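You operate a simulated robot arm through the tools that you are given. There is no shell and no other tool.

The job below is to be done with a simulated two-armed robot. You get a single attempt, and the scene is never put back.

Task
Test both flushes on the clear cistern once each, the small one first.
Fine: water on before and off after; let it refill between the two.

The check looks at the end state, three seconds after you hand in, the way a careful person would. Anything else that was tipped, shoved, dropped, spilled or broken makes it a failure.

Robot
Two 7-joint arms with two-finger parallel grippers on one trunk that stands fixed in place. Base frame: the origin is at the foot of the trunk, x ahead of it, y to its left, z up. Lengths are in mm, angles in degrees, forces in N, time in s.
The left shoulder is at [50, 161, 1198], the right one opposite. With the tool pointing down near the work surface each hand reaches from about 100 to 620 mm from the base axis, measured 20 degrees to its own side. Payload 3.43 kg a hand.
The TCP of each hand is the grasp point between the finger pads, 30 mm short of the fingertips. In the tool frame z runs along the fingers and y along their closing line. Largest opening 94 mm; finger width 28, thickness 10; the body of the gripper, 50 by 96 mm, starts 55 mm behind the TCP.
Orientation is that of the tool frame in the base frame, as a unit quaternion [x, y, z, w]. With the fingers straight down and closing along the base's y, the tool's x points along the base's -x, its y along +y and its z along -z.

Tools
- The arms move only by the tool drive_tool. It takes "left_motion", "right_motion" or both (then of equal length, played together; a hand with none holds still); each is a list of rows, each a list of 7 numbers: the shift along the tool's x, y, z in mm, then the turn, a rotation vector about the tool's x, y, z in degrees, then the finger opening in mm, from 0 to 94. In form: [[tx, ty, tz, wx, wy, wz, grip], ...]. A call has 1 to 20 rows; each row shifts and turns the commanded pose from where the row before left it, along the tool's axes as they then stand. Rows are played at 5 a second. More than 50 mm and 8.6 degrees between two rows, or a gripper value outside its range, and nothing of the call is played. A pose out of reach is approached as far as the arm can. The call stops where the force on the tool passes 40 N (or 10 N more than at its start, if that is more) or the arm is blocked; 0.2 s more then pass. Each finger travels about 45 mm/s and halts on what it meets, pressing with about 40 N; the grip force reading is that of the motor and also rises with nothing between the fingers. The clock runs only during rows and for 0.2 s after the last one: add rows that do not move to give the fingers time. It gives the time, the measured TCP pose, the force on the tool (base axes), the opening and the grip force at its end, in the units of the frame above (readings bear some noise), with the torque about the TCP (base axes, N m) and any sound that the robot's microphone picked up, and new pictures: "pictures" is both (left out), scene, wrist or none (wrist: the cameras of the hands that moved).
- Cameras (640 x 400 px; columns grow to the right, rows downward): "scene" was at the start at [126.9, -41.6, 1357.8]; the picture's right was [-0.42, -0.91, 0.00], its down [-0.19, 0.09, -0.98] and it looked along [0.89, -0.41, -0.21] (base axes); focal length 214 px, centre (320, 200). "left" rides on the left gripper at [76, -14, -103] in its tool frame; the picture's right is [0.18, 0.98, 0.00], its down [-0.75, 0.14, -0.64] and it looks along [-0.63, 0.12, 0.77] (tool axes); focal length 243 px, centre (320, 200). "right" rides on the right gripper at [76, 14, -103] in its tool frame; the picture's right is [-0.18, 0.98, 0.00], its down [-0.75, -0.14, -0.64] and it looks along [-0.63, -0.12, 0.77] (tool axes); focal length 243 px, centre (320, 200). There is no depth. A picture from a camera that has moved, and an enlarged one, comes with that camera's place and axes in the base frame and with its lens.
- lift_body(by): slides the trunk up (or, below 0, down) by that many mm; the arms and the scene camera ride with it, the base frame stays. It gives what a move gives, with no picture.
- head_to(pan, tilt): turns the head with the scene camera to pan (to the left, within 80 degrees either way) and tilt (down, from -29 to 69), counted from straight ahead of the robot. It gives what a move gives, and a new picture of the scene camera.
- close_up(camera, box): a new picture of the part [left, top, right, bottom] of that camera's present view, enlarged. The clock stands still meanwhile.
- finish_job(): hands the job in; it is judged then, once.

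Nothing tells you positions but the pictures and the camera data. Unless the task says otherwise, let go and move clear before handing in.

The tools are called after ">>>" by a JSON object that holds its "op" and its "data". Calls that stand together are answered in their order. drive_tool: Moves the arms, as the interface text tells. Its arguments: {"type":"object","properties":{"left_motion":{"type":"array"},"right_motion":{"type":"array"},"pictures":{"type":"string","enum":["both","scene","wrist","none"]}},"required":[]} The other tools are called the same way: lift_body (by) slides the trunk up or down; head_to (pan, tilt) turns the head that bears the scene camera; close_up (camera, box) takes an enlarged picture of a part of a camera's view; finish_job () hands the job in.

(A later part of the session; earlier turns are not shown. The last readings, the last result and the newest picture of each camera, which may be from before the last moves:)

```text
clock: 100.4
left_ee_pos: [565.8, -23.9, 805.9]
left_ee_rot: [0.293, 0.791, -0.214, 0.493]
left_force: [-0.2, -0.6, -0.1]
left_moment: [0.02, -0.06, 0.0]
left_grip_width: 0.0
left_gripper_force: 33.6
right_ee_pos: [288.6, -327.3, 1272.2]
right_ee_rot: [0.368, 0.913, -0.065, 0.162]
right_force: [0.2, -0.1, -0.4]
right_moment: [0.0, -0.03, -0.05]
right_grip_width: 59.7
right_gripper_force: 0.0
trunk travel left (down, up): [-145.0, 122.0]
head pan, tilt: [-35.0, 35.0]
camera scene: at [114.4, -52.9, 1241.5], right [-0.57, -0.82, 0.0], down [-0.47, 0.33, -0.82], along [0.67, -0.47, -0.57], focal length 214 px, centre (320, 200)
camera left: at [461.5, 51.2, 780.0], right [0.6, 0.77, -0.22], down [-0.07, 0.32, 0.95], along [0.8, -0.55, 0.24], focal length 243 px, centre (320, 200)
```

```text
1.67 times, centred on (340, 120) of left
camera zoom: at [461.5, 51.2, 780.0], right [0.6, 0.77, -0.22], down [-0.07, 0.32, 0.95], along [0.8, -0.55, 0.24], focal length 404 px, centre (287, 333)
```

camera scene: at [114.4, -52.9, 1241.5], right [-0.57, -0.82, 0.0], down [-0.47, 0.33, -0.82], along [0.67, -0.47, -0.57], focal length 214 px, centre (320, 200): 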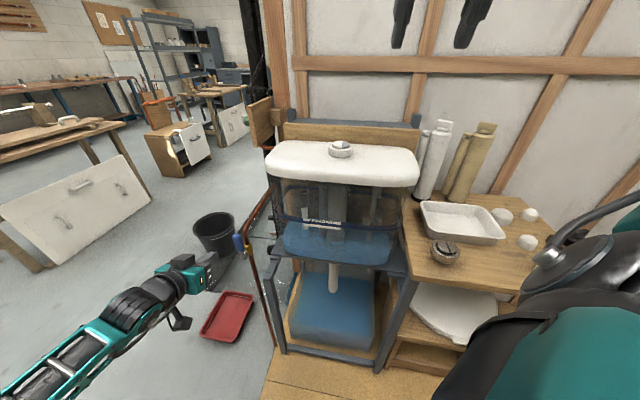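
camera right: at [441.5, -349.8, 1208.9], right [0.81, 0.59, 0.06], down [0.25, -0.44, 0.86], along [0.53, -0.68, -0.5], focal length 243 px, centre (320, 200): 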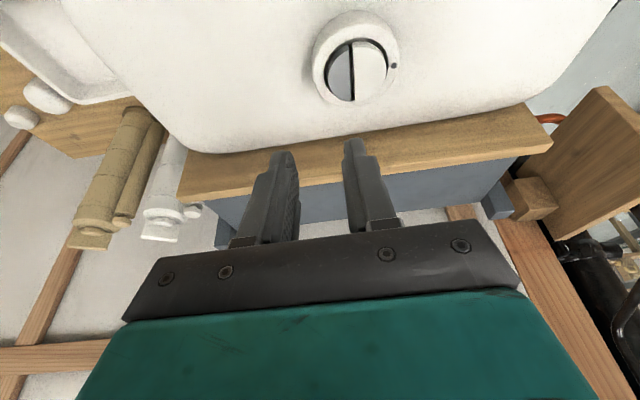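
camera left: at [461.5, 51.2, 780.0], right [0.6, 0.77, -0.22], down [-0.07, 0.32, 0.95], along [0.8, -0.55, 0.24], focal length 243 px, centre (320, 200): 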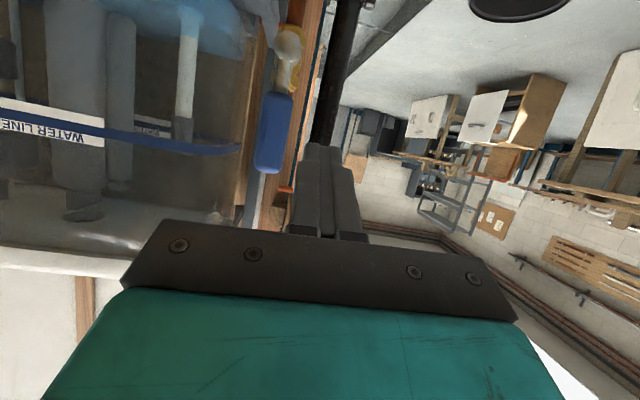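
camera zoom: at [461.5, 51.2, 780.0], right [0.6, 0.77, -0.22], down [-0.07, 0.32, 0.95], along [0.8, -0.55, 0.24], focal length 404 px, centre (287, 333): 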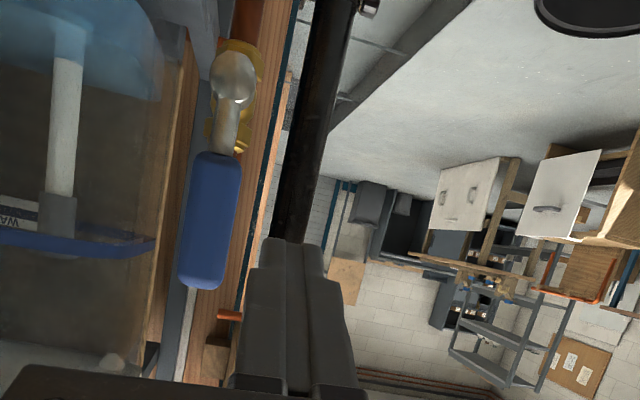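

The fingers are on the far (left) side of the lever with a clear gap. I'll slide forward alongside it without touching, then keep waiting for the refill.

>>> {"op": "drive_tool", "data": {"left_motion": [[-4.2, 1.5, 18.5, 0, 0, 0, 0], [-4.2, 1.5, 18.5, 0, 0, 0, 0], [-4.2, 0.65, 18.5, 0, 0, 0, 0], [-4.2, 0.65, 18.5, 0, 0, 0, 0], [0, 0, 0, 0, 0, 0, 0]], "pictures": "wrist"}}

>>> {"op": "close_up", "data": {"camera": "left", "box": [180, 0, 500, 240]}}

>>> {"op": "close_up", "data": {"camera": "scene", "box": [200, 200, 300, 290]}}

```text
clock: 101.6
left_ee_pos: [622.6, -70.4, 789.8]
left_ee_rot: [0.293, 0.791, -0.215, 0.493]
left_force: [-1.1, -0.8, 0.5]
left_moment: [0.01, -0.02, -0.02]
left_grip_width: 0.2
left_gripper_force: 33.3
right_ee_pos: [289.5, -326.8, 1271.6]
right_ee_rot: [0.369, 0.913, -0.065, 0.161]
right_force: [0.0, -0.1, 0.5]
right_moment: [0.04, 0.01, 0.0]
right_grip_width: 59.8
right_gripper_force: 0.0
trunk travel left (down, up): [-145.0, 122.0]
head pan, tilt: [-35.0, 35.0]
camera left: at [518.9, 3.6, 763.6], right [0.6, 0.77, -0.22], down [-0.07, 0.32, 0.95], along [0.8, -0.55, 0.24], focal length 243 px, centre (320, 200)
```

left: 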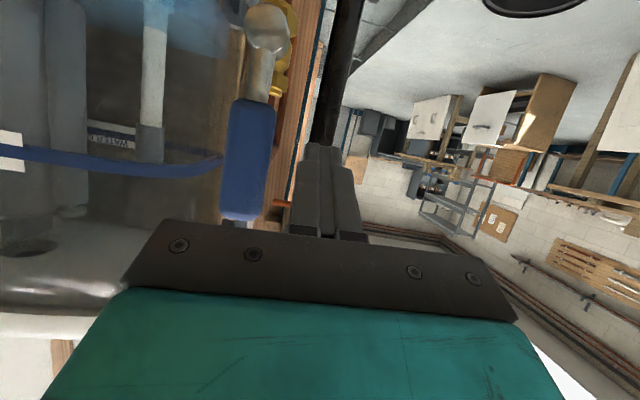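

```text
1.67 times, centred on (340, 120) of left
camera zoom: at [518.9, 3.6, 763.6], right [0.6, 0.77, -0.22], down [-0.07, 0.32, 0.95], along [0.8, -0.55, 0.24], focal length 404 px, centre (287, 333)
```

zoom: 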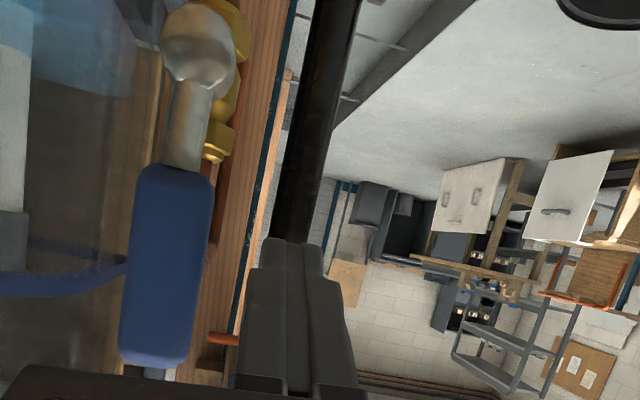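

```text
4.44 times, centred on (250, 245) of scene
camera zoom: at [114.5, -52.9, 1241.5], right [-0.57, -0.82, 0.0], down [-0.47, 0.33, -0.82], along [0.67, -0.47, -0.57], focal length 953 px, centre (631, 0)
```

zoom: 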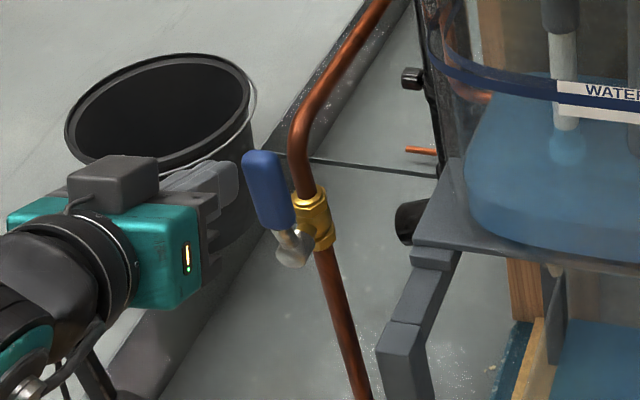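

The fingers now sit beside the lever with a clear gap. Waiting for the tank to refill.

>>> {"op": "drive_tool", "data": {"right_motion": [[0, 0, 0, 0, 0, 0, 60], [0, 0, 0, 0, 0, 0, 60], [0, 0, 0, 0, 0, 0, 60], [0, 0, 0, 0, 0, 0, 60], [0, 0, 0, 0, 0, 0, 60], [0, 0, 0, 0, 0, 0, 60], [0, 0, 0, 0, 0, 0, 60], [0, 0, 0, 0, 0, 0, 60], [0, 0, 0, 0, 0, 0, 60], [0, 0, 0, 0, 0, 0, 60], [0, 0, 0, 0, 0, 0, 60], [0, 0, 0, 0, 0, 0, 60], [0, 0, 0, 0, 0, 0, 60], [0, 0, 0, 0, 0, 0, 60], [0, 0, 0, 0, 0, 0, 60], [0, 0, 0, 0, 0, 0, 60], [0, 0, 0, 0, 0, 0, 60], [0, 0, 0, 0, 0, 0, 60], [0, 0, 0, 0, 0, 0, 60], [0, 0, 0, 0, 0, 0, 60]], "pictures": "none"}}

>>> {"op": "drive_tool", "data": {"right_motion": [[0, 0, 0, 0, 0, 0, 60], [0, 0, 0, 0, 0, 0, 60], [0, 0, 0, 0, 0, 0, 60], [0, 0, 0, 0, 0, 0, 60], [0, 0, 0, 0, 0, 0, 60], [0, 0, 0, 0, 0, 0, 60], [0, 0, 0, 0, 0, 0, 60], [0, 0, 0, 0, 0, 0, 60], [0, 0, 0, 0, 0, 0, 60], [0, 0, 0, 0, 0, 0, 60], [0, 0, 0, 0, 0, 0, 60], [0, 0, 0, 0, 0, 0, 60], [0, 0, 0, 0, 0, 0, 60], [0, 0, 0, 0, 0, 0, 60], [0, 0, 0, 0, 0, 0, 60], [0, 0, 0, 0, 0, 0, 60], [0, 0, 0, 0, 0, 0, 60], [0, 0, 0, 0, 0, 0, 60], [0, 0, 0, 0, 0, 0, 60], [0, 0, 0, 0, 0, 0, 60]], "pictures": "none"}}

>>> {"op": "drive_tool", "data": {"right_motion": [[0, 0, 0, 0, 0, 0, 60], [0, 0, 0, 0, 0, 0, 60], [0, 0, 0, 0, 0, 0, 60], [0, 0, 0, 0, 0, 0, 60], [0, 0, 0, 0, 0, 0, 60], [0, 0, 0, 0, 0, 0, 60], [0, 0, 0, 0, 0, 0, 60], [0, 0, 0, 0, 0, 0, 60], [0, 0, 0, 0, 0, 0, 60], [0, 0, 0, 0, 0, 0, 60], [0, 0, 0, 0, 0, 0, 60], [0, 0, 0, 0, 0, 0, 60], [0, 0, 0, 0, 0, 0, 60], [0, 0, 0, 0, 0, 0, 60], [0, 0, 0, 0, 0, 0, 60], [0, 0, 0, 0, 0, 0, 60], [0, 0, 0, 0, 0, 0, 60], [0, 0, 0, 0, 0, 0, 60], [0, 0, 0, 0, 0, 0, 60], [0, 0, 0, 0, 0, 0, 60]], "pictures": "none"}}

>>> {"op": "drive_tool", "data": {"right_motion": [[0, 0, 0, 0, 0, 0, 60], [0, 0, 0, 0, 0, 0, 60], [0, 0, 0, 0, 0, 0, 60], [0, 0, 0, 0, 0, 0, 60], [0, 0, 0, 0, 0, 0, 60], [0, 0, 0, 0, 0, 0, 60], [0, 0, 0, 0, 0, 0, 60], [0, 0, 0, 0, 0, 0, 60], [0, 0, 0, 0, 0, 0, 60], [0, 0, 0, 0, 0, 0, 60], [0, 0, 0, 0, 0, 0, 60], [0, 0, 0, 0, 0, 0, 60], [0, 0, 0, 0, 0, 0, 60], [0, 0, 0, 0, 0, 0, 60], [0, 0, 0, 0, 0, 0, 60], [0, 0, 0, 0, 0, 0, 60], [0, 0, 0, 0, 0, 0, 60], [0, 0, 0, 0, 0, 0, 60], [0, 0, 0, 0, 0, 0, 60], [0, 0, 0, 0, 0, 0, 60]], "pictures": "none"}}

>>> {"op": "drive_tool", "data": {"right_motion": [[0, 0, 0, 0, 0, 0, 60], [0, 0, 0, 0, 0, 0, 60], [0, 0, 0, 0, 0, 0, 60], [0, 0, 0, 0, 0, 0, 60], [0, 0, 0, 0, 0, 0, 60], [0, 0, 0, 0, 0, 0, 60], [0, 0, 0, 0, 0, 0, 60], [0, 0, 0, 0, 0, 0, 60], [0, 0, 0, 0, 0, 0, 60], [0, 0, 0, 0, 0, 0, 60], [0, 0, 0, 0, 0, 0, 60], [0, 0, 0, 0, 0, 0, 60], [0, 0, 0, 0, 0, 0, 60], [0, 0, 0, 0, 0, 0, 60], [0, 0, 0, 0, 0, 0, 60], [0, 0, 0, 0, 0, 0, 60], [0, 0, 0, 0, 0, 0, 60], [0, 0, 0, 0, 0, 0, 60], [0, 0, 0, 0, 0, 0, 60], [0, 0, 0, 0, 0, 0, 60]], "pictures": "none"}}

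>>> {"op": "close_up", "data": {"camera": "scene", "box": [250, 130, 430, 370]}}

>>> {"op": "close_up", "data": {"camera": "scene", "box": [260, 160, 420, 280]}}

```text
clock: 105.8
left_ee_pos: [622.4, -69.8, 788.4]
left_ee_rot: [0.293, 0.791, -0.214, 0.493]
left_force: [-0.1, -0.2, -0.7]
left_moment: [0.04, 0.02, 0.01]
left_grip_width: 0.1
left_gripper_force: 33.0
right_ee_pos: [288.3, -327.8, 1271.4]
right_ee_rot: [0.369, 0.913, -0.065, 0.161]
right_force: [-0.1, 0.7, -1.1]
right_moment: [-0.04, 0.0, 0.02]
right_grip_width: 60.1
right_gripper_force: 0.0
trunk travel left (down, up): [-145.0, 122.0]
head pan, tilt: [-35.0, 35.0]
```

```text
clock: 110.0
left_ee_pos: [622.5, -70.8, 788.4]
left_ee_rot: [0.292, 0.791, -0.214, 0.493]
left_force: [0.2, 0.1, 0.9]
left_moment: [0.04, 0.02, 0.03]
left_grip_width: 0.3
left_gripper_force: 32.7
right_ee_pos: [289.7, -327.7, 1271.8]
right_ee_rot: [0.369, 0.913, -0.064, 0.161]
right_force: [0.4, -0.3, -0.2]
right_moment: [-0.01, 0.03, 0.01]
right_grip_width: 60.0
right_gripper_force: 0.0
trunk travel left (down, up): [-145.0, 122.0]
head pan, tilt: [-35.0, 35.0]
```

```text
clock: 114.2
left_ee_pos: [622.0, -70.8, 790.0]
left_ee_rot: [0.293, 0.791, -0.215, 0.493]
left_force: [-0.3, -0.8, 0.1]
left_moment: [-0.01, 0.0, 0.0]
left_grip_width: 0.0
left_gripper_force: 33.0
right_ee_pos: [289.1, -328.0, 1272.0]
right_ee_rot: [0.369, 0.913, -0.065, 0.162]
right_force: [-0.8, 0.4, 0.1]
right_moment: [0.03, 0.0, 0.0]
right_grip_width: 59.9
right_gripper_force: 0.0
trunk travel left (down, up): [-145.0, 122.0]
head pan, tilt: [-35.0, 35.0]
```

```text
clock: 118.4
left_ee_pos: [622.0, -70.2, 789.1]
left_ee_rot: [0.293, 0.791, -0.214, 0.493]
left_force: [0.5, 0.1, 0.5]
left_moment: [0.01, 0.01, 0.02]
left_grip_width: 0.0
left_gripper_force: 33.2
right_ee_pos: [290.2, -327.3, 1271.9]
right_ee_rot: [0.368, 0.913, -0.065, 0.161]
right_force: [0.6, 0.3, 0.0]
right_moment: [0.0, 0.01, -0.03]
right_grip_width: 60.0
right_gripper_force: 0.1
trunk travel left (down, up): [-145.0, 122.0]
head pan, tilt: [-35.0, 35.0]
```

```text
clock: 122.6
left_ee_pos: [623.4, -70.6, 789.6]
left_ee_rot: [0.293, 0.791, -0.215, 0.493]
left_force: [0.0, -0.6, -0.2]
left_moment: [-0.02, -0.01, 0.0]
left_grip_width: 0.0
left_gripper_force: 33.0
right_ee_pos: [288.1, -327.6, 1271.2]
right_ee_rot: [0.37, 0.913, -0.065, 0.16]
right_force: [-0.2, 0.1, 1.1]
right_moment: [0.0, 0.0, -0.02]
right_grip_width: 59.9
right_gripper_force: 0.1
trunk travel left (down, up): [-145.0, 122.0]
head pan, tilt: [-35.0, 35.0]
```

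```text
1.67 times, centred on (340, 250) of scene
camera zoom: at [114.4, -52.9, 1241.5], right [-0.57, -0.82, 0.0], down [-0.47, 0.33, -0.82], along [0.67, -0.47, -0.57], focal length 358 px, centre (287, 117)
```

zoom: 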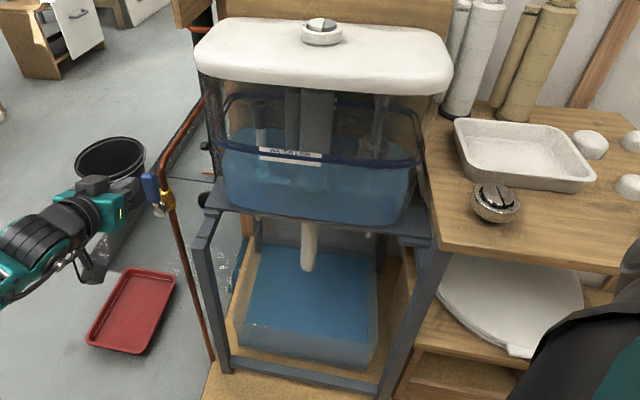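

```text
3.33 times, centred on (340, 220) of scene
camera zoom: at [114.4, -52.9, 1241.5], right [-0.57, -0.82, 0.0], down [-0.47, 0.33, -0.82], along [0.67, -0.47, -0.57], focal length 715 px, centre (253, 133)
```

zoom: 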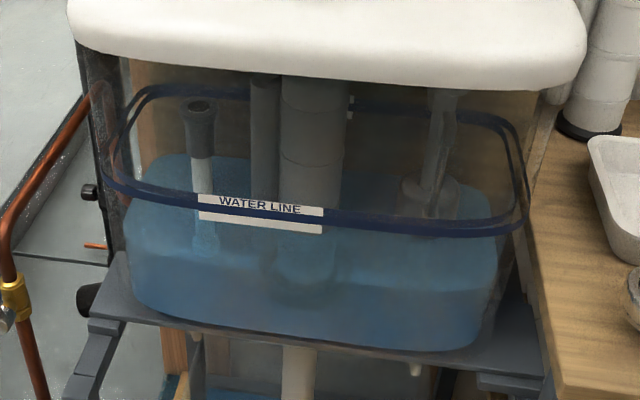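

About 40 s more to go. Waiting on.

>>> {"op": "drive_tool", "data": {"right_motion": [[0, 0, 0, 0, 0, 0, 60], [0, 0, 0, 0, 0, 0, 60], [0, 0, 0, 0, 0, 0, 60], [0, 0, 0, 0, 0, 0, 60], [0, 0, 0, 0, 0, 0, 60], [0, 0, 0, 0, 0, 0, 60], [0, 0, 0, 0, 0, 0, 60], [0, 0, 0, 0, 0, 0, 60], [0, 0, 0, 0, 0, 0, 60], [0, 0, 0, 0, 0, 0, 60], [0, 0, 0, 0, 0, 0, 60], [0, 0, 0, 0, 0, 0, 60], [0, 0, 0, 0, 0, 0, 60], [0, 0, 0, 0, 0, 0, 60], [0, 0, 0, 0, 0, 0, 60], [0, 0, 0, 0, 0, 0, 60], [0, 0, 0, 0, 0, 0, 60], [0, 0, 0, 0, 0, 0, 60], [0, 0, 0, 0, 0, 0, 60], [0, 0, 0, 0, 0, 0, 60]], "pictures": "none"}}

>>> {"op": "drive_tool", "data": {"right_motion": [[0, 0, 0, 0, 0, 0, 60], [0, 0, 0, 0, 0, 0, 60], [0, 0, 0, 0, 0, 0, 60], [0, 0, 0, 0, 0, 0, 60], [0, 0, 0, 0, 0, 0, 60], [0, 0, 0, 0, 0, 0, 60], [0, 0, 0, 0, 0, 0, 60], [0, 0, 0, 0, 0, 0, 60], [0, 0, 0, 0, 0, 0, 60], [0, 0, 0, 0, 0, 0, 60], [0, 0, 0, 0, 0, 0, 60], [0, 0, 0, 0, 0, 0, 60], [0, 0, 0, 0, 0, 0, 60], [0, 0, 0, 0, 0, 0, 60], [0, 0, 0, 0, 0, 0, 60], [0, 0, 0, 0, 0, 0, 60], [0, 0, 0, 0, 0, 0, 60], [0, 0, 0, 0, 0, 0, 60], [0, 0, 0, 0, 0, 0, 60], [0, 0, 0, 0, 0, 0, 60]], "pictures": "none"}}

>>> {"op": "drive_tool", "data": {"right_motion": [[0, 0, 0, 0, 0, 0, 60], [0, 0, 0, 0, 0, 0, 60], [0, 0, 0, 0, 0, 0, 60], [0, 0, 0, 0, 0, 0, 60], [0, 0, 0, 0, 0, 0, 60], [0, 0, 0, 0, 0, 0, 60], [0, 0, 0, 0, 0, 0, 60], [0, 0, 0, 0, 0, 0, 60], [0, 0, 0, 0, 0, 0, 60], [0, 0, 0, 0, 0, 0, 60], [0, 0, 0, 0, 0, 0, 60], [0, 0, 0, 0, 0, 0, 60], [0, 0, 0, 0, 0, 0, 60], [0, 0, 0, 0, 0, 0, 60], [0, 0, 0, 0, 0, 0, 60], [0, 0, 0, 0, 0, 0, 60], [0, 0, 0, 0, 0, 0, 60], [0, 0, 0, 0, 0, 0, 60], [0, 0, 0, 0, 0, 0, 60], [0, 0, 0, 0, 0, 0, 60]], "pictures": "none"}}

>>> {"op": "drive_tool", "data": {"right_motion": [[0, 0, 0, 0, 0, 0, 60], [0, 0, 0, 0, 0, 0, 60], [0, 0, 0, 0, 0, 0, 60], [0, 0, 0, 0, 0, 0, 60], [0, 0, 0, 0, 0, 0, 60], [0, 0, 0, 0, 0, 0, 60], [0, 0, 0, 0, 0, 0, 60], [0, 0, 0, 0, 0, 0, 60], [0, 0, 0, 0, 0, 0, 60], [0, 0, 0, 0, 0, 0, 60], [0, 0, 0, 0, 0, 0, 60], [0, 0, 0, 0, 0, 0, 60], [0, 0, 0, 0, 0, 0, 60], [0, 0, 0, 0, 0, 0, 60], [0, 0, 0, 0, 0, 0, 60], [0, 0, 0, 0, 0, 0, 60], [0, 0, 0, 0, 0, 0, 60], [0, 0, 0, 0, 0, 0, 60], [0, 0, 0, 0, 0, 0, 60], [0, 0, 0, 0, 0, 0, 60]], "pictures": "none"}}

>>> {"op": "drive_tool", "data": {"right_motion": [[0, 0, 0, 0, 0, 0, 60], [0, 0, 0, 0, 0, 0, 60], [0, 0, 0, 0, 0, 0, 60], [0, 0, 0, 0, 0, 0, 60], [0, 0, 0, 0, 0, 0, 60], [0, 0, 0, 0, 0, 0, 60], [0, 0, 0, 0, 0, 0, 60], [0, 0, 0, 0, 0, 0, 60], [0, 0, 0, 0, 0, 0, 60], [0, 0, 0, 0, 0, 0, 60], [0, 0, 0, 0, 0, 0, 60], [0, 0, 0, 0, 0, 0, 60], [0, 0, 0, 0, 0, 0, 60], [0, 0, 0, 0, 0, 0, 60], [0, 0, 0, 0, 0, 0, 60], [0, 0, 0, 0, 0, 0, 60], [0, 0, 0, 0, 0, 0, 60], [0, 0, 0, 0, 0, 0, 60], [0, 0, 0, 0, 0, 0, 60], [0, 0, 0, 0, 0, 0, 60]], "pictures": "none"}}

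>>> {"op": "drive_tool", "data": {"right_motion": [[0, 0, 0, 0, 0, 0, 60], [0, 0, 0, 0, 0, 0, 60], [0, 0, 0, 0, 0, 0, 60], [0, 0, 0, 0, 0, 0, 60], [0, 0, 0, 0, 0, 0, 60], [0, 0, 0, 0, 0, 0, 60], [0, 0, 0, 0, 0, 0, 60], [0, 0, 0, 0, 0, 0, 60], [0, 0, 0, 0, 0, 0, 60], [0, 0, 0, 0, 0, 0, 60], [0, 0, 0, 0, 0, 0, 60], [0, 0, 0, 0, 0, 0, 60], [0, 0, 0, 0, 0, 0, 60], [0, 0, 0, 0, 0, 0, 60], [0, 0, 0, 0, 0, 0, 60], [0, 0, 0, 0, 0, 0, 60], [0, 0, 0, 0, 0, 0, 60], [0, 0, 0, 0, 0, 0, 60], [0, 0, 0, 0, 0, 0, 60], [0, 0, 0, 0, 0, 0, 60]], "pictures": "none"}}

>>> {"op": "drive_tool", "data": {"right_motion": [[0, 0, 0, 0, 0, 0, 60], [0, 0, 0, 0, 0, 0, 60], [0, 0, 0, 0, 0, 0, 60], [0, 0, 0, 0, 0, 0, 60], [0, 0, 0, 0, 0, 0, 60], [0, 0, 0, 0, 0, 0, 60], [0, 0, 0, 0, 0, 0, 60], [0, 0, 0, 0, 0, 0, 60], [0, 0, 0, 0, 0, 0, 60], [0, 0, 0, 0, 0, 0, 60], [0, 0, 0, 0, 0, 0, 60], [0, 0, 0, 0, 0, 0, 60], [0, 0, 0, 0, 0, 0, 60], [0, 0, 0, 0, 0, 0, 60], [0, 0, 0, 0, 0, 0, 60], [0, 0, 0, 0, 0, 0, 60], [0, 0, 0, 0, 0, 0, 60], [0, 0, 0, 0, 0, 0, 60], [0, 0, 0, 0, 0, 0, 60], [0, 0, 0, 0, 0, 0, 60]], "pictures": "none"}}

>>> {"op": "drive_tool", "data": {"right_motion": [[0, 0, 0, 0, 0, 0, 60], [0, 0, 0, 0, 0, 0, 60], [0, 0, 0, 0, 0, 0, 60], [0, 0, 0, 0, 0, 0, 60], [0, 0, 0, 0, 0, 0, 60], [0, 0, 0, 0, 0, 0, 60], [0, 0, 0, 0, 0, 0, 60], [0, 0, 0, 0, 0, 0, 60], [0, 0, 0, 0, 0, 0, 60], [0, 0, 0, 0, 0, 0, 60], [0, 0, 0, 0, 0, 0, 60], [0, 0, 0, 0, 0, 0, 60], [0, 0, 0, 0, 0, 0, 60], [0, 0, 0, 0, 0, 0, 60], [0, 0, 0, 0, 0, 0, 60], [0, 0, 0, 0, 0, 0, 60], [0, 0, 0, 0, 0, 0, 60], [0, 0, 0, 0, 0, 0, 60], [0, 0, 0, 0, 0, 0, 60], [0, 0, 0, 0, 0, 0, 60]], "pictures": "none"}}

>>> {"op": "close_up", "data": {"camera": "scene", "box": [260, 160, 420, 280]}}

>>> {"op": "close_up", "data": {"camera": "scene", "box": [260, 250, 420, 370]}}

```text
clock: 126.8
left_ee_pos: [622.3, -70.8, 789.2]
left_ee_rot: [0.293, 0.791, -0.214, 0.493]
left_force: [0.1, -0.2, -0.5]
left_moment: [0.0, 0.01, 0.0]
left_grip_width: 0.0
left_gripper_force: 33.3
right_ee_pos: [289.3, -327.4, 1270.3]
right_ee_rot: [0.369, 0.913, -0.065, 0.161]
right_force: [-0.6, -0.3, -0.6]
right_moment: [0.02, -0.01, 0.02]
right_grip_width: 60.0
right_gripper_force: 0.1
trunk travel left (down, up): [-145.0, 122.0]
head pan, tilt: [-35.0, 35.0]
```

```text
clock: 131.0
left_ee_pos: [623.5, -70.2, 789.0]
left_ee_rot: [0.292, 0.791, -0.214, 0.493]
left_force: [1.0, -0.2, -0.6]
left_moment: [0.02, 0.01, -0.01]
left_grip_width: 0.0
left_gripper_force: 32.9
right_ee_pos: [288.2, -327.2, 1270.6]
right_ee_rot: [0.368, 0.913, -0.065, 0.161]
right_force: [-0.3, -0.6, 0.3]
right_moment: [0.01, 0.0, 0.04]
right_grip_width: 60.0
right_gripper_force: 0.1
trunk travel left (down, up): [-145.0, 122.0]
head pan, tilt: [-35.0, 35.0]
```

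```text
clock: 135.2
left_ee_pos: [623.2, -70.0, 789.4]
left_ee_rot: [0.292, 0.791, -0.213, 0.493]
left_force: [-0.3, -0.5, -0.1]
left_moment: [0.03, -0.01, -0.04]
left_grip_width: 0.0
left_gripper_force: 33.2
right_ee_pos: [288.7, -328.9, 1271.3]
right_ee_rot: [0.369, 0.913, -0.066, 0.161]
right_force: [-0.4, 0.5, 0.1]
right_moment: [0.0, 0.02, -0.01]
right_grip_width: 60.0
right_gripper_force: 0.1
trunk travel left (down, up): [-145.0, 122.0]
head pan, tilt: [-35.0, 35.0]
```

```text
clock: 139.4
left_ee_pos: [622.4, -71.3, 788.6]
left_ee_rot: [0.293, 0.791, -0.214, 0.492]
left_force: [-0.3, -0.6, 0.2]
left_moment: [-0.01, 0.02, 0.0]
left_grip_width: 0.0
left_gripper_force: 32.9
right_ee_pos: [289.7, -327.0, 1271.3]
right_ee_rot: [0.369, 0.913, -0.065, 0.162]
right_force: [-0.3, -0.1, 0.4]
right_moment: [-0.01, 0.0, -0.01]
right_grip_width: 60.0
right_gripper_force: 0.0
trunk travel left (down, up): [-145.0, 122.0]
head pan, tilt: [-35.0, 35.0]
```

```text
clock: 143.6
left_ee_pos: [622.6, -70.9, 789.6]
left_ee_rot: [0.293, 0.791, -0.214, 0.492]
left_force: [0.2, 0.3, 0.1]
left_moment: [-0.02, 0.01, -0.01]
left_grip_width: 0.0
left_gripper_force: 32.8
right_ee_pos: [289.2, -326.6, 1271.4]
right_ee_rot: [0.369, 0.913, -0.065, 0.161]
right_force: [0.5, -0.2, 0.0]
right_moment: [-0.01, 0.01, 0.02]
right_grip_width: 60.0
right_gripper_force: 0.0
trunk travel left (down, up): [-145.0, 122.0]
head pan, tilt: [-35.0, 35.0]
```

```text
clock: 147.8
left_ee_pos: [622.9, -70.5, 789.7]
left_ee_rot: [0.292, 0.791, -0.214, 0.493]
left_force: [0.6, 0.0, -0.4]
left_moment: [0.01, -0.02, -0.01]
left_grip_width: 0.1
left_gripper_force: 33.0
right_ee_pos: [287.9, -327.5, 1271.3]
right_ee_rot: [0.369, 0.913, -0.065, 0.161]
right_force: [-0.3, -0.5, -0.3]
right_moment: [-0.02, 0.03, 0.04]
right_grip_width: 59.9
right_gripper_force: 0.1
trunk travel left (down, up): [-145.0, 122.0]
head pan, tilt: [-35.0, 35.0]
```

```text
clock: 152.0
left_ee_pos: [622.8, -70.9, 790.3]
left_ee_rot: [0.293, 0.791, -0.214, 0.493]
left_force: [0.9, -0.4, 0.6]
left_moment: [-0.02, -0.02, -0.01]
left_grip_width: 0.0
left_gripper_force: 33.4
right_ee_pos: [289.1, -327.7, 1271.7]
right_ee_rot: [0.369, 0.913, -0.065, 0.161]
right_force: [-0.4, 1.3, 0.6]
right_moment: [-0.01, 0.01, -0.01]
right_grip_width: 60.2
right_gripper_force: 0.0
trunk travel left (down, up): [-145.0, 122.0]
head pan, tilt: [-35.0, 35.0]
```

```text
clock: 156.2
left_ee_pos: [622.3, -71.7, 788.5]
left_ee_rot: [0.293, 0.791, -0.214, 0.493]
left_force: [0.8, 0.0, -0.1]
left_moment: [-0.04, -0.01, -0.01]
left_grip_width: 0.0
left_gripper_force: 32.9
right_ee_pos: [289.0, -327.1, 1271.2]
right_ee_rot: [0.369, 0.913, -0.065, 0.161]
right_force: [-0.3, 1.2, -0.1]
right_moment: [0.01, 0.04, -0.02]
right_grip_width: 60.1
right_gripper_force: 0.1
trunk travel left (down, up): [-145.0, 122.0]
head pan, tilt: [-35.0, 35.0]
```

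```text
3.33 times, centred on (340, 220) of scene
camera zoom: at [114.4, -52.9, 1241.5], right [-0.57, -0.82, 0.0], down [-0.47, 0.33, -0.82], along [0.67, -0.47, -0.57], focal length 715 px, centre (253, 133)
```

zoom: 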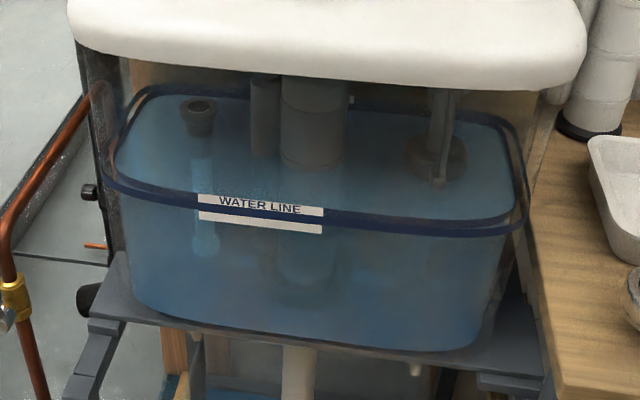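

```text
3.33 times, centred on (340, 310) of scene
camera zoom: at [114.4, -52.9, 1241.5], right [-0.57, -0.82, 0.0], down [-0.47, 0.33, -0.82], along [0.67, -0.47, -0.57], focal length 715 px, centre (253, -167)
```

zoom: 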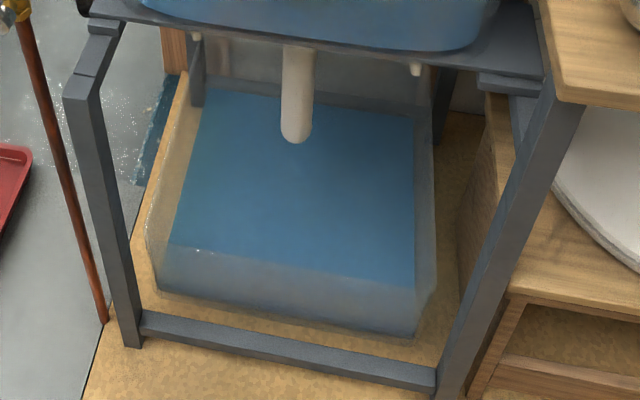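

It is almost at the line again. A few seconds more, then I'll close the valve.

>>> {"op": "drive_tool", "data": {"right_motion": [[0, 0, 0, 0, 0, 0, 60], [0, 0, 0, 0, 0, 0, 60], [0, 0, 0, 0, 0, 0, 60], [0, 0, 0, 0, 0, 0, 60], [0, 0, 0, 0, 0, 0, 60], [0, 0, 0, 0, 0, 0, 60], [0, 0, 0, 0, 0, 0, 60], [0, 0, 0, 0, 0, 0, 60], [0, 0, 0, 0, 0, 0, 60], [0, 0, 0, 0, 0, 0, 60], [0, 0, 0, 0, 0, 0, 60], [0, 0, 0, 0, 0, 0, 60], [0, 0, 0, 0, 0, 0, 60], [0, 0, 0, 0, 0, 0, 60], [0, 0, 0, 0, 0, 0, 60], [0, 0, 0, 0, 0, 0, 60], [0, 0, 0, 0, 0, 0, 60], [0, 0, 0, 0, 0, 0, 60], [0, 0, 0, 0, 0, 0, 60], [0, 0, 0, 0, 0, 0, 60]], "pictures": "none"}}

>>> {"op": "drive_tool", "data": {"right_motion": [[0, 0, 0, 0, 0, 0, 60], [0, 0, 0, 0, 0, 0, 60], [0, 0, 0, 0, 0, 0, 60], [0, 0, 0, 0, 0, 0, 60], [0, 0, 0, 0, 0, 0, 60], [0, 0, 0, 0, 0, 0, 60], [0, 0, 0, 0, 0, 0, 60], [0, 0, 0, 0, 0, 0, 60], [0, 0, 0, 0, 0, 0, 60], [0, 0, 0, 0, 0, 0, 60], [0, 0, 0, 0, 0, 0, 60], [0, 0, 0, 0, 0, 0, 60], [0, 0, 0, 0, 0, 0, 60], [0, 0, 0, 0, 0, 0, 60], [0, 0, 0, 0, 0, 0, 60], [0, 0, 0, 0, 0, 0, 60], [0, 0, 0, 0, 0, 0, 60], [0, 0, 0, 0, 0, 0, 60], [0, 0, 0, 0, 0, 0, 60], [0, 0, 0, 0, 0, 0, 60]], "pictures": "none"}}

>>> {"op": "close_up", "data": {"camera": "scene", "box": [260, 160, 420, 280]}}

>>> {"op": "head_to", "data": {"pan": 0, "tilt": 45}}

>>> {"op": "close_up", "data": {"camera": "scene", "box": [310, 110, 430, 230]}}

```text
clock: 160.4
left_ee_pos: [622.2, -70.7, 788.7]
left_ee_rot: [0.293, 0.791, -0.215, 0.492]
left_force: [-0.2, 0.4, 0.1]
left_moment: [-0.01, -0.05, 0.0]
left_grip_width: 0.0
left_gripper_force: 33.1
right_ee_pos: [289.2, -328.5, 1270.8]
right_ee_rot: [0.368, 0.913, -0.065, 0.161]
right_force: [0.7, -0.1, 0.3]
right_moment: [0.0, -0.04, 0.0]
right_grip_width: 59.9
right_gripper_force: 0.1
trunk travel left (down, up): [-145.0, 122.0]
head pan, tilt: [-35.0, 35.0]
```

```text
clock: 164.6
left_ee_pos: [621.7, -70.9, 790.2]
left_ee_rot: [0.293, 0.791, -0.214, 0.493]
left_force: [-0.1, -0.1, 0.0]
left_moment: [-0.01, -0.01, -0.02]
left_grip_width: 0.0
left_gripper_force: 33.0
right_ee_pos: [288.8, -325.7, 1271.7]
right_ee_rot: [0.369, 0.913, -0.065, 0.161]
right_force: [0.1, -0.1, 0.9]
right_moment: [-0.03, 0.01, -0.03]
right_grip_width: 60.1
right_gripper_force: 0.1
trunk travel left (down, up): [-145.0, 122.0]
head pan, tilt: [-35.0, 35.0]
```

```text
3.33 times, centred on (340, 220) of scene
camera zoom: at [114.4, -52.9, 1241.5], right [-0.57, -0.82, 0.0], down [-0.47, 0.33, -0.82], along [0.67, -0.47, -0.57], focal length 715 px, centre (253, 133)
```

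zoom: 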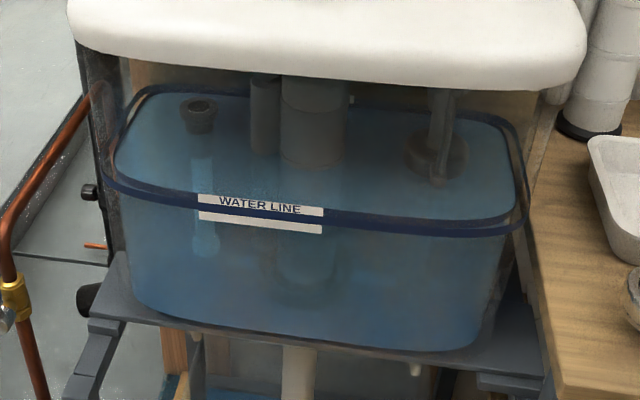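

```text
clock: 165.6
left_ee_pos: [623.1, -71.8, 789.1]
left_ee_rot: [0.293, 0.791, -0.214, 0.493]
left_force: [0.2, -0.5, 0.6]
left_moment: [-0.02, 0.01, -0.01]
left_grip_width: 0.1
left_gripper_force: 33.1
right_ee_pos: [288.6, -327.6, 1271.4]
right_ee_rot: [0.369, 0.913, -0.064, 0.161]
right_force: [-0.5, 0.1, -0.4]
right_moment: [0.0, 0.02, -0.03]
right_grip_width: 59.9
right_gripper_force: 0.0
trunk travel left (down, up): [-145.0, 122.0]
head pan, tilt: [0.0, 45.0]
camera scene: at [123.6, -2.5, 1226.7], right [0.0, -1.0, 0.0], down [-0.71, 0.0, -0.71], along [0.71, 0.0, -0.71], focal length 214 px, centre (320, 200)
```

scene: 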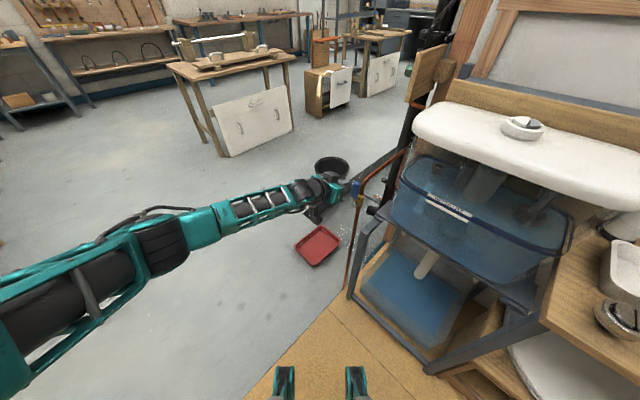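

```text
3.33 times, centred on (370, 170) of scene
camera zoom: at [123.6, -2.5, 1226.7], right [0.0, -1.0, 0.0], down [-0.71, 0.0, -0.71], along [0.71, 0.0, -0.71], focal length 715 px, centre (153, 300)
```

zoom: 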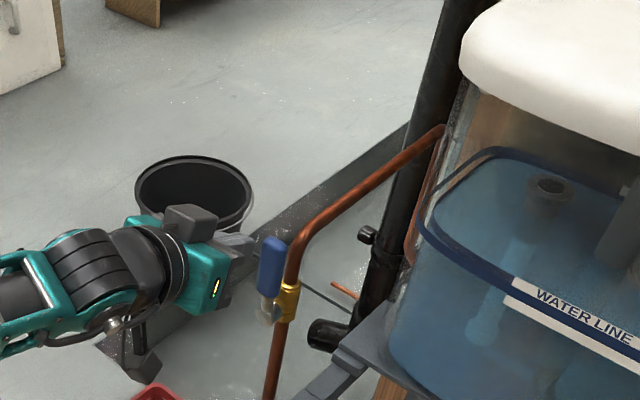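

The tank is full to the line again. Now I'll push the lever back down from its far side along the arc, starting with the first third.

>>> {"op": "drive_tool", "data": {"left_motion": [[0.28, -7, 0.32, 0, 0, 0, 0], [0.28, -7, 0.32, 0, 0, 0, 0], [-1.24, -10.9, -0.28, 0, 0, 0, 0], [-1.24, -10.9, -0.28, 0, 0, 0, 0], [1.29, -10.8, 0.9, 0, 0, 0, 0], [1.29, -10.8, 0.9, 0, 0, 0, 0]], "pictures": "none"}}

>>> {"op": "close_up", "data": {"camera": "scene", "box": [310, 110, 430, 230]}}

>>> {"op": "close_up", "data": {"camera": "left", "box": [180, 0, 500, 240]}}

```text
clock: 167.0
left_ee_pos: [585.4, -114.4, 791.2]
left_ee_rot: [0.293, 0.791, -0.214, 0.493]
left_force: [0.5, -0.3, 0.6]
left_moment: [0.03, -0.02, -0.02]
left_grip_width: 0.3
left_gripper_force: 32.9
right_ee_pos: [288.6, -327.2, 1271.6]
right_ee_rot: [0.369, 0.913, -0.065, 0.161]
right_force: [-0.7, 1.1, -0.3]
right_moment: [0.0, 0.03, 0.02]
right_grip_width: 60.0
right_gripper_force: 0.2
trunk travel left (down, up): [-145.0, 122.0]
head pan, tilt: [0.0, 45.0]
```

```text
3.33 times, centred on (370, 170) of scene
camera zoom: at [123.6, -2.5, 1226.7], right [0.0, -1.0, 0.0], down [-0.71, 0.0, -0.71], along [0.71, 0.0, -0.71], focal length 715 px, centre (153, 300)
```

zoom: 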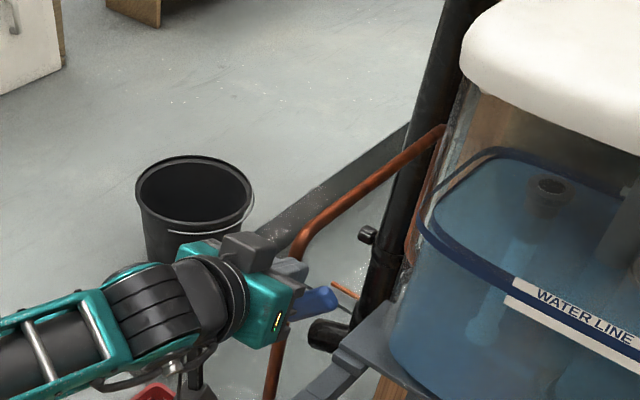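

```text
1.67 times, centred on (340, 120) of left
camera zoom: at [481.1, -40.2, 765.0], right [0.6, 0.77, -0.22], down [-0.07, 0.32, 0.95], along [0.8, -0.55, 0.24], focal length 404 px, centre (287, 333)
```

zoom: 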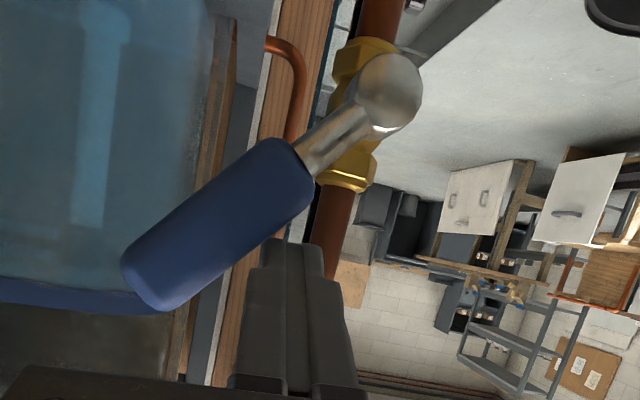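

The lever is about halfway down and moving freely. Continuing along the arc.

>>> {"op": "drive_tool", "data": {"left_motion": [[3.85, -10.1, 2.07, 0, 0, 0, 0], [3.85, -10.1, 2.07, 0, 0, 0, 0], [6.02, -8.6, 3.04, 0, 0, 0, 0], [6.02, -8.6, 3.04, 0, 0, 0, 0]], "pictures": "none"}}

>>> {"op": "close_up", "data": {"camera": "scene", "box": [310, 110, 430, 230]}}

>>> {"op": "close_up", "data": {"camera": "left", "box": [180, 0, 500, 240]}}

```text
clock: 168.0
left_ee_pos: [560.5, -143.5, 771.6]
left_ee_rot: [0.293, 0.791, -0.214, 0.492]
left_force: [-0.7, 0.4, 0.3]
left_moment: [0.02, 0.02, 0.01]
left_grip_width: 0.2
left_gripper_force: 33.2
right_ee_pos: [288.6, -328.0, 1272.2]
right_ee_rot: [0.369, 0.913, -0.065, 0.16]
right_force: [0.4, 0.2, 0.1]
right_moment: [-0.02, 0.0, 0.01]
right_grip_width: 59.9
right_gripper_force: 0.1
trunk travel left (down, up): [-145.0, 122.0]
head pan, tilt: [0.0, 45.0]
```

```text
3.33 times, centred on (370, 170) of scene
camera zoom: at [123.6, -2.5, 1226.7], right [0.0, -1.0, 0.0], down [-0.71, 0.0, -0.71], along [0.71, 0.0, -0.71], focal length 715 px, centre (153, 300)
```

zoom: 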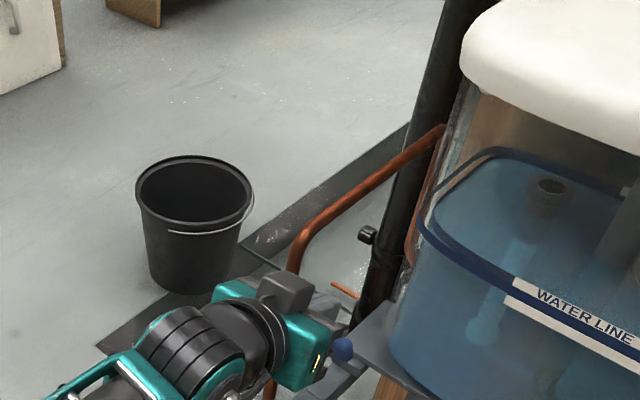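

```text
1.67 times, centred on (340, 120) of left
camera zoom: at [456.2, -69.0, 745.0], right [0.6, 0.77, -0.22], down [-0.07, 0.32, 0.95], along [0.8, -0.55, 0.24], focal length 404 px, centre (287, 333)
```

zoom: 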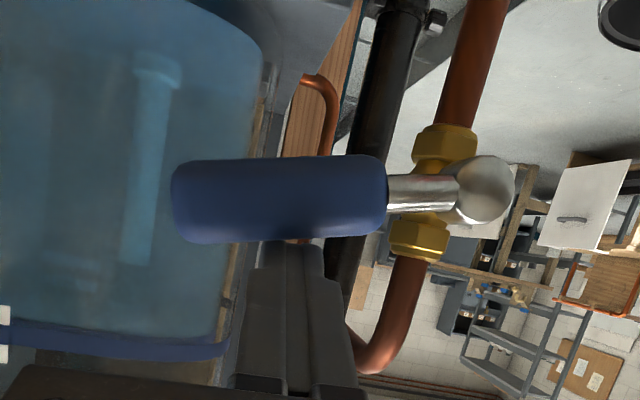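

About 17 degrees remain. I'll keep pressing down to the closed stop.

>>> {"op": "drive_tool", "data": {"left_motion": [[6.5, -4.5, 3.1, 0, 0, 0, 0], [6.5, -3.0, 3.0, 0, 0, 0, 0], [6.5, -2.0, 3.0, 0, 0, 0, 0], [6.5, -1.0, 3.0, 0, 0, 0, 0]], "pictures": "none"}}

>>> {"op": "close_up", "data": {"camera": "left", "box": [180, 0, 500, 240]}}

>>> {"op": "close_up", "data": {"camera": "scene", "box": [310, 110, 430, 230]}}

```text
clock: 169.0
left_ee_pos: [554.5, -152.4, 750.6]
left_ee_rot: [0.293, 0.785, -0.219, 0.499]
left_force: [7.3, 1.8, 24.7]
left_moment: [-0.1, -0.41, 0.22]
left_grip_width: 0.3
left_gripper_force: 32.9
right_ee_pos: [287.4, -327.3, 1272.5]
right_ee_rot: [0.369, 0.913, -0.066, 0.162]
right_force: [0.4, 0.5, -0.6]
right_moment: [-0.03, -0.01, -0.03]
right_grip_width: 60.2
right_gripper_force: 0.1
trunk travel left (down, up): [-145.0, 122.0]
head pan, tilt: [0.0, 45.0]
```

```text
1.67 times, centred on (340, 120) of left
camera zoom: at [451.1, -78.6, 723.1], right [0.61, 0.76, -0.22], down [-0.08, 0.33, 0.94], along [0.79, -0.55, 0.26], focal length 404 px, centre (287, 333)
```

zoom: 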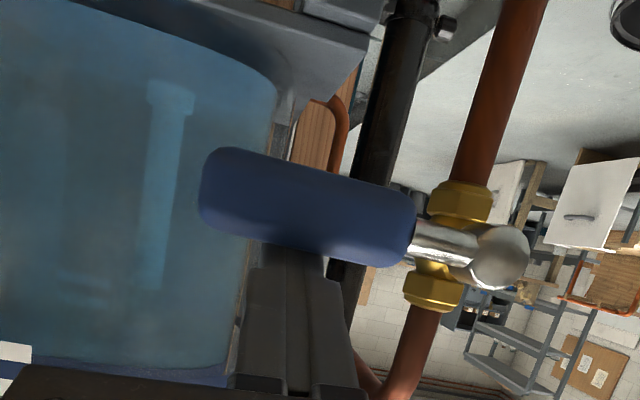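

```text
3.33 times, centred on (370, 170) of scene
camera zoom: at [122.0, -1.7, 1227.4], right [0.0, -1.0, 0.0], down [-0.71, 0.0, -0.71], along [0.71, 0.0, -0.71], focal length 715 px, centre (153, 300)
```

zoom: 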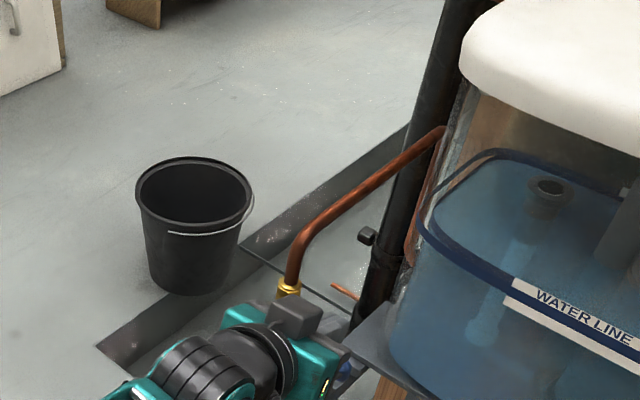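

The lever is against its closed stop (25 N). I'll press slightly more to be sure it is fully seated, then look.

>>> {"op": "drive_tool", "data": {"left_motion": [[2.7, 0, 1.3, 0, 0, 0, 0], [2.7, 0, 1.3, 0, 0, 0, 0], [0, 0, 0, 0, 0, 0, 0]], "pictures": "none"}}

>>> {"op": "close_up", "data": {"camera": "left", "box": [180, 0, 500, 240]}}

```text
clock: 169.8
left_ee_pos: [554.1, -154.8, 750.4]
left_ee_rot: [0.293, 0.782, -0.22, 0.504]
left_force: [4.7, 1.3, 37.1]
left_moment: [-0.19, -0.34, 0.02]
left_grip_width: 0.1
left_gripper_force: 33.7
right_ee_pos: [285.5, -326.3, 1273.7]
right_ee_rot: [0.369, 0.913, -0.065, 0.163]
right_force: [-0.3, -0.4, -0.5]
right_moment: [0.03, 0.01, -0.02]
right_grip_width: 59.9
right_gripper_force: 0.0
trunk travel left (down, up): [-145.0, 122.0]
head pan, tilt: [0.0, 45.0]
```

```text
1.67 times, centred on (340, 120) of left
camera zoom: at [451.6, -80.2, 720.3], right [0.61, 0.76, -0.22], down [-0.09, 0.34, 0.94], along [0.79, -0.55, 0.27], focal length 404 px, centre (287, 333)
```

zoom: 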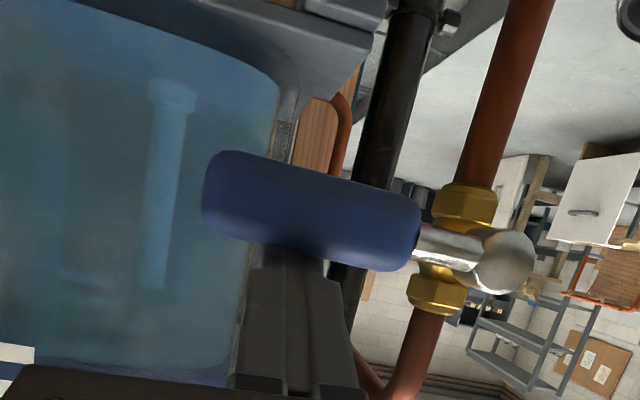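

It did not move at 37 N, so the valve is fully closed. I'll lift off the lever and draw the left hand straight back.

>>> {"op": "drive_tool", "data": {"left_motion": [[-6.3, -0.4, -2.9, 0, 0, 0, 0], [-9, -0.6, -4.2, 0, 0, 0, 0], [-9, -0.6, -4.2, 0, 0, 0, 0], [0, 0, -25, 0, 0, 0, 0], [0, 0, -30, 0, 0, 0, 0], [0, 0, -30, 0, 0, 0, 0], [0, 0, -30, 0, 0, 0, 0], [0, 0, 0, 0, 0, 0, 0]], "pictures": "both"}}

>>> {"op": "close_up", "data": {"camera": "scene", "box": [310, 130, 430, 250]}}

>>> {"op": "close_up", "data": {"camera": "left", "box": [180, 0, 500, 240]}}

```text
clock: 171.6
left_ee_pos: [484.3, -63.4, 800.1]
left_ee_rot: [0.294, 0.791, -0.216, 0.491]
left_force: [-0.5, 0.6, 0.4]
left_moment: [-0.01, 0.0, -0.03]
left_grip_width: 0.1
left_gripper_force: 32.9
left hand out of reach, approached as far as the arm can: row 3, 4, 5
right_ee_pos: [288.8, -327.2, 1271.4]
right_ee_rot: [0.369, 0.913, -0.065, 0.161]
right_force: [-0.5, 0.6, 0.4]
right_moment: [0.0, -0.01, 0.0]
right_grip_width: 60.1
right_gripper_force: 0.1
trunk travel left (down, up): [-145.0, 122.0]
head pan, tilt: [0.0, 45.0]
camera scene: at [123.6, -2.4, 1226.7], right [0.0, -1.0, 0.0], down [-0.71, 0.0, -0.71], along [0.71, 0.0, -0.71], focal length 214 px, centre (320, 200)
camera left: at [380.2, 12.1, 774.6], right [0.6, 0.77, -0.22], down [-0.06, 0.32, 0.95], along [0.8, -0.56, 0.24], focal length 243 px, centre (320, 200)
```

scene: 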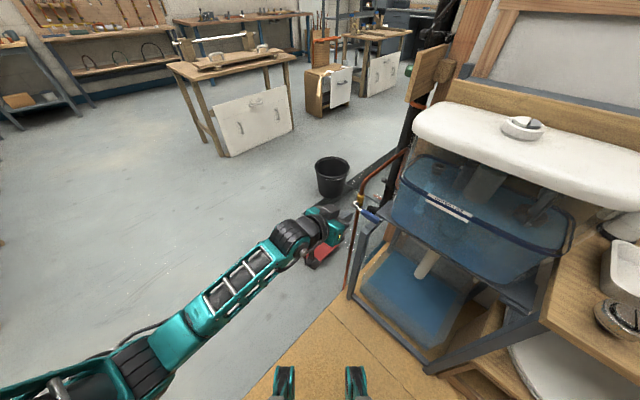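
left: 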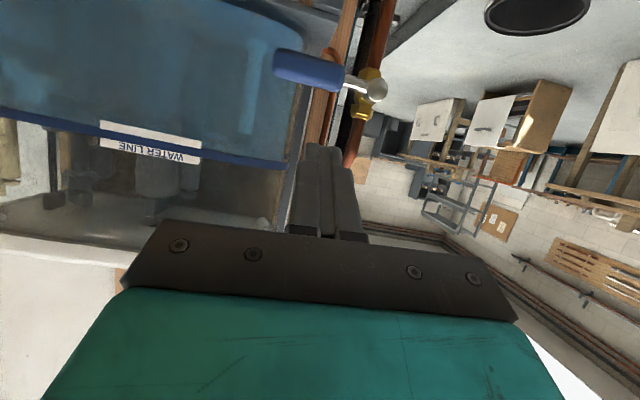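

```text
3.33 times, centred on (370, 190) of scene
camera zoom: at [123.6, -2.4, 1226.7], right [0.0, -1.0, 0.0], down [-0.71, 0.0, -0.71], along [0.71, 0.0, -0.71], focal length 715 px, centre (153, 233)
```

zoom: 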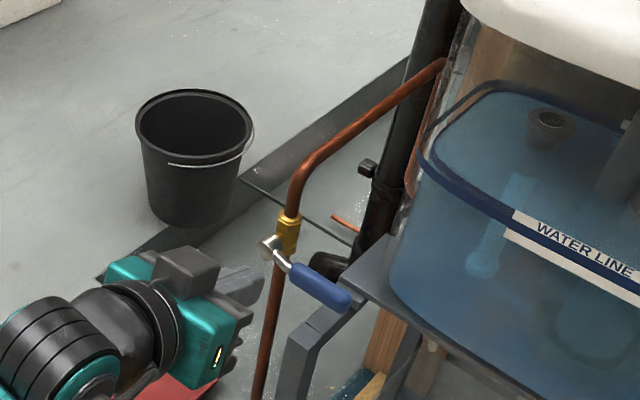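

```text
1.67 times, centred on (340, 120) of left
camera zoom: at [380.2, 12.1, 774.6], right [0.6, 0.77, -0.22], down [-0.06, 0.32, 0.95], along [0.8, -0.56, 0.24], focal length 404 px, centre (287, 333)
```

zoom: 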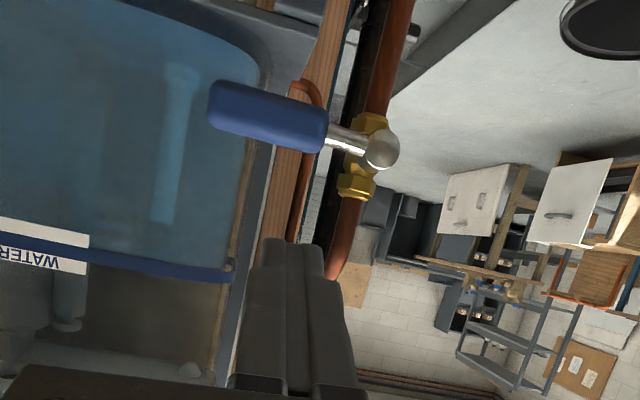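

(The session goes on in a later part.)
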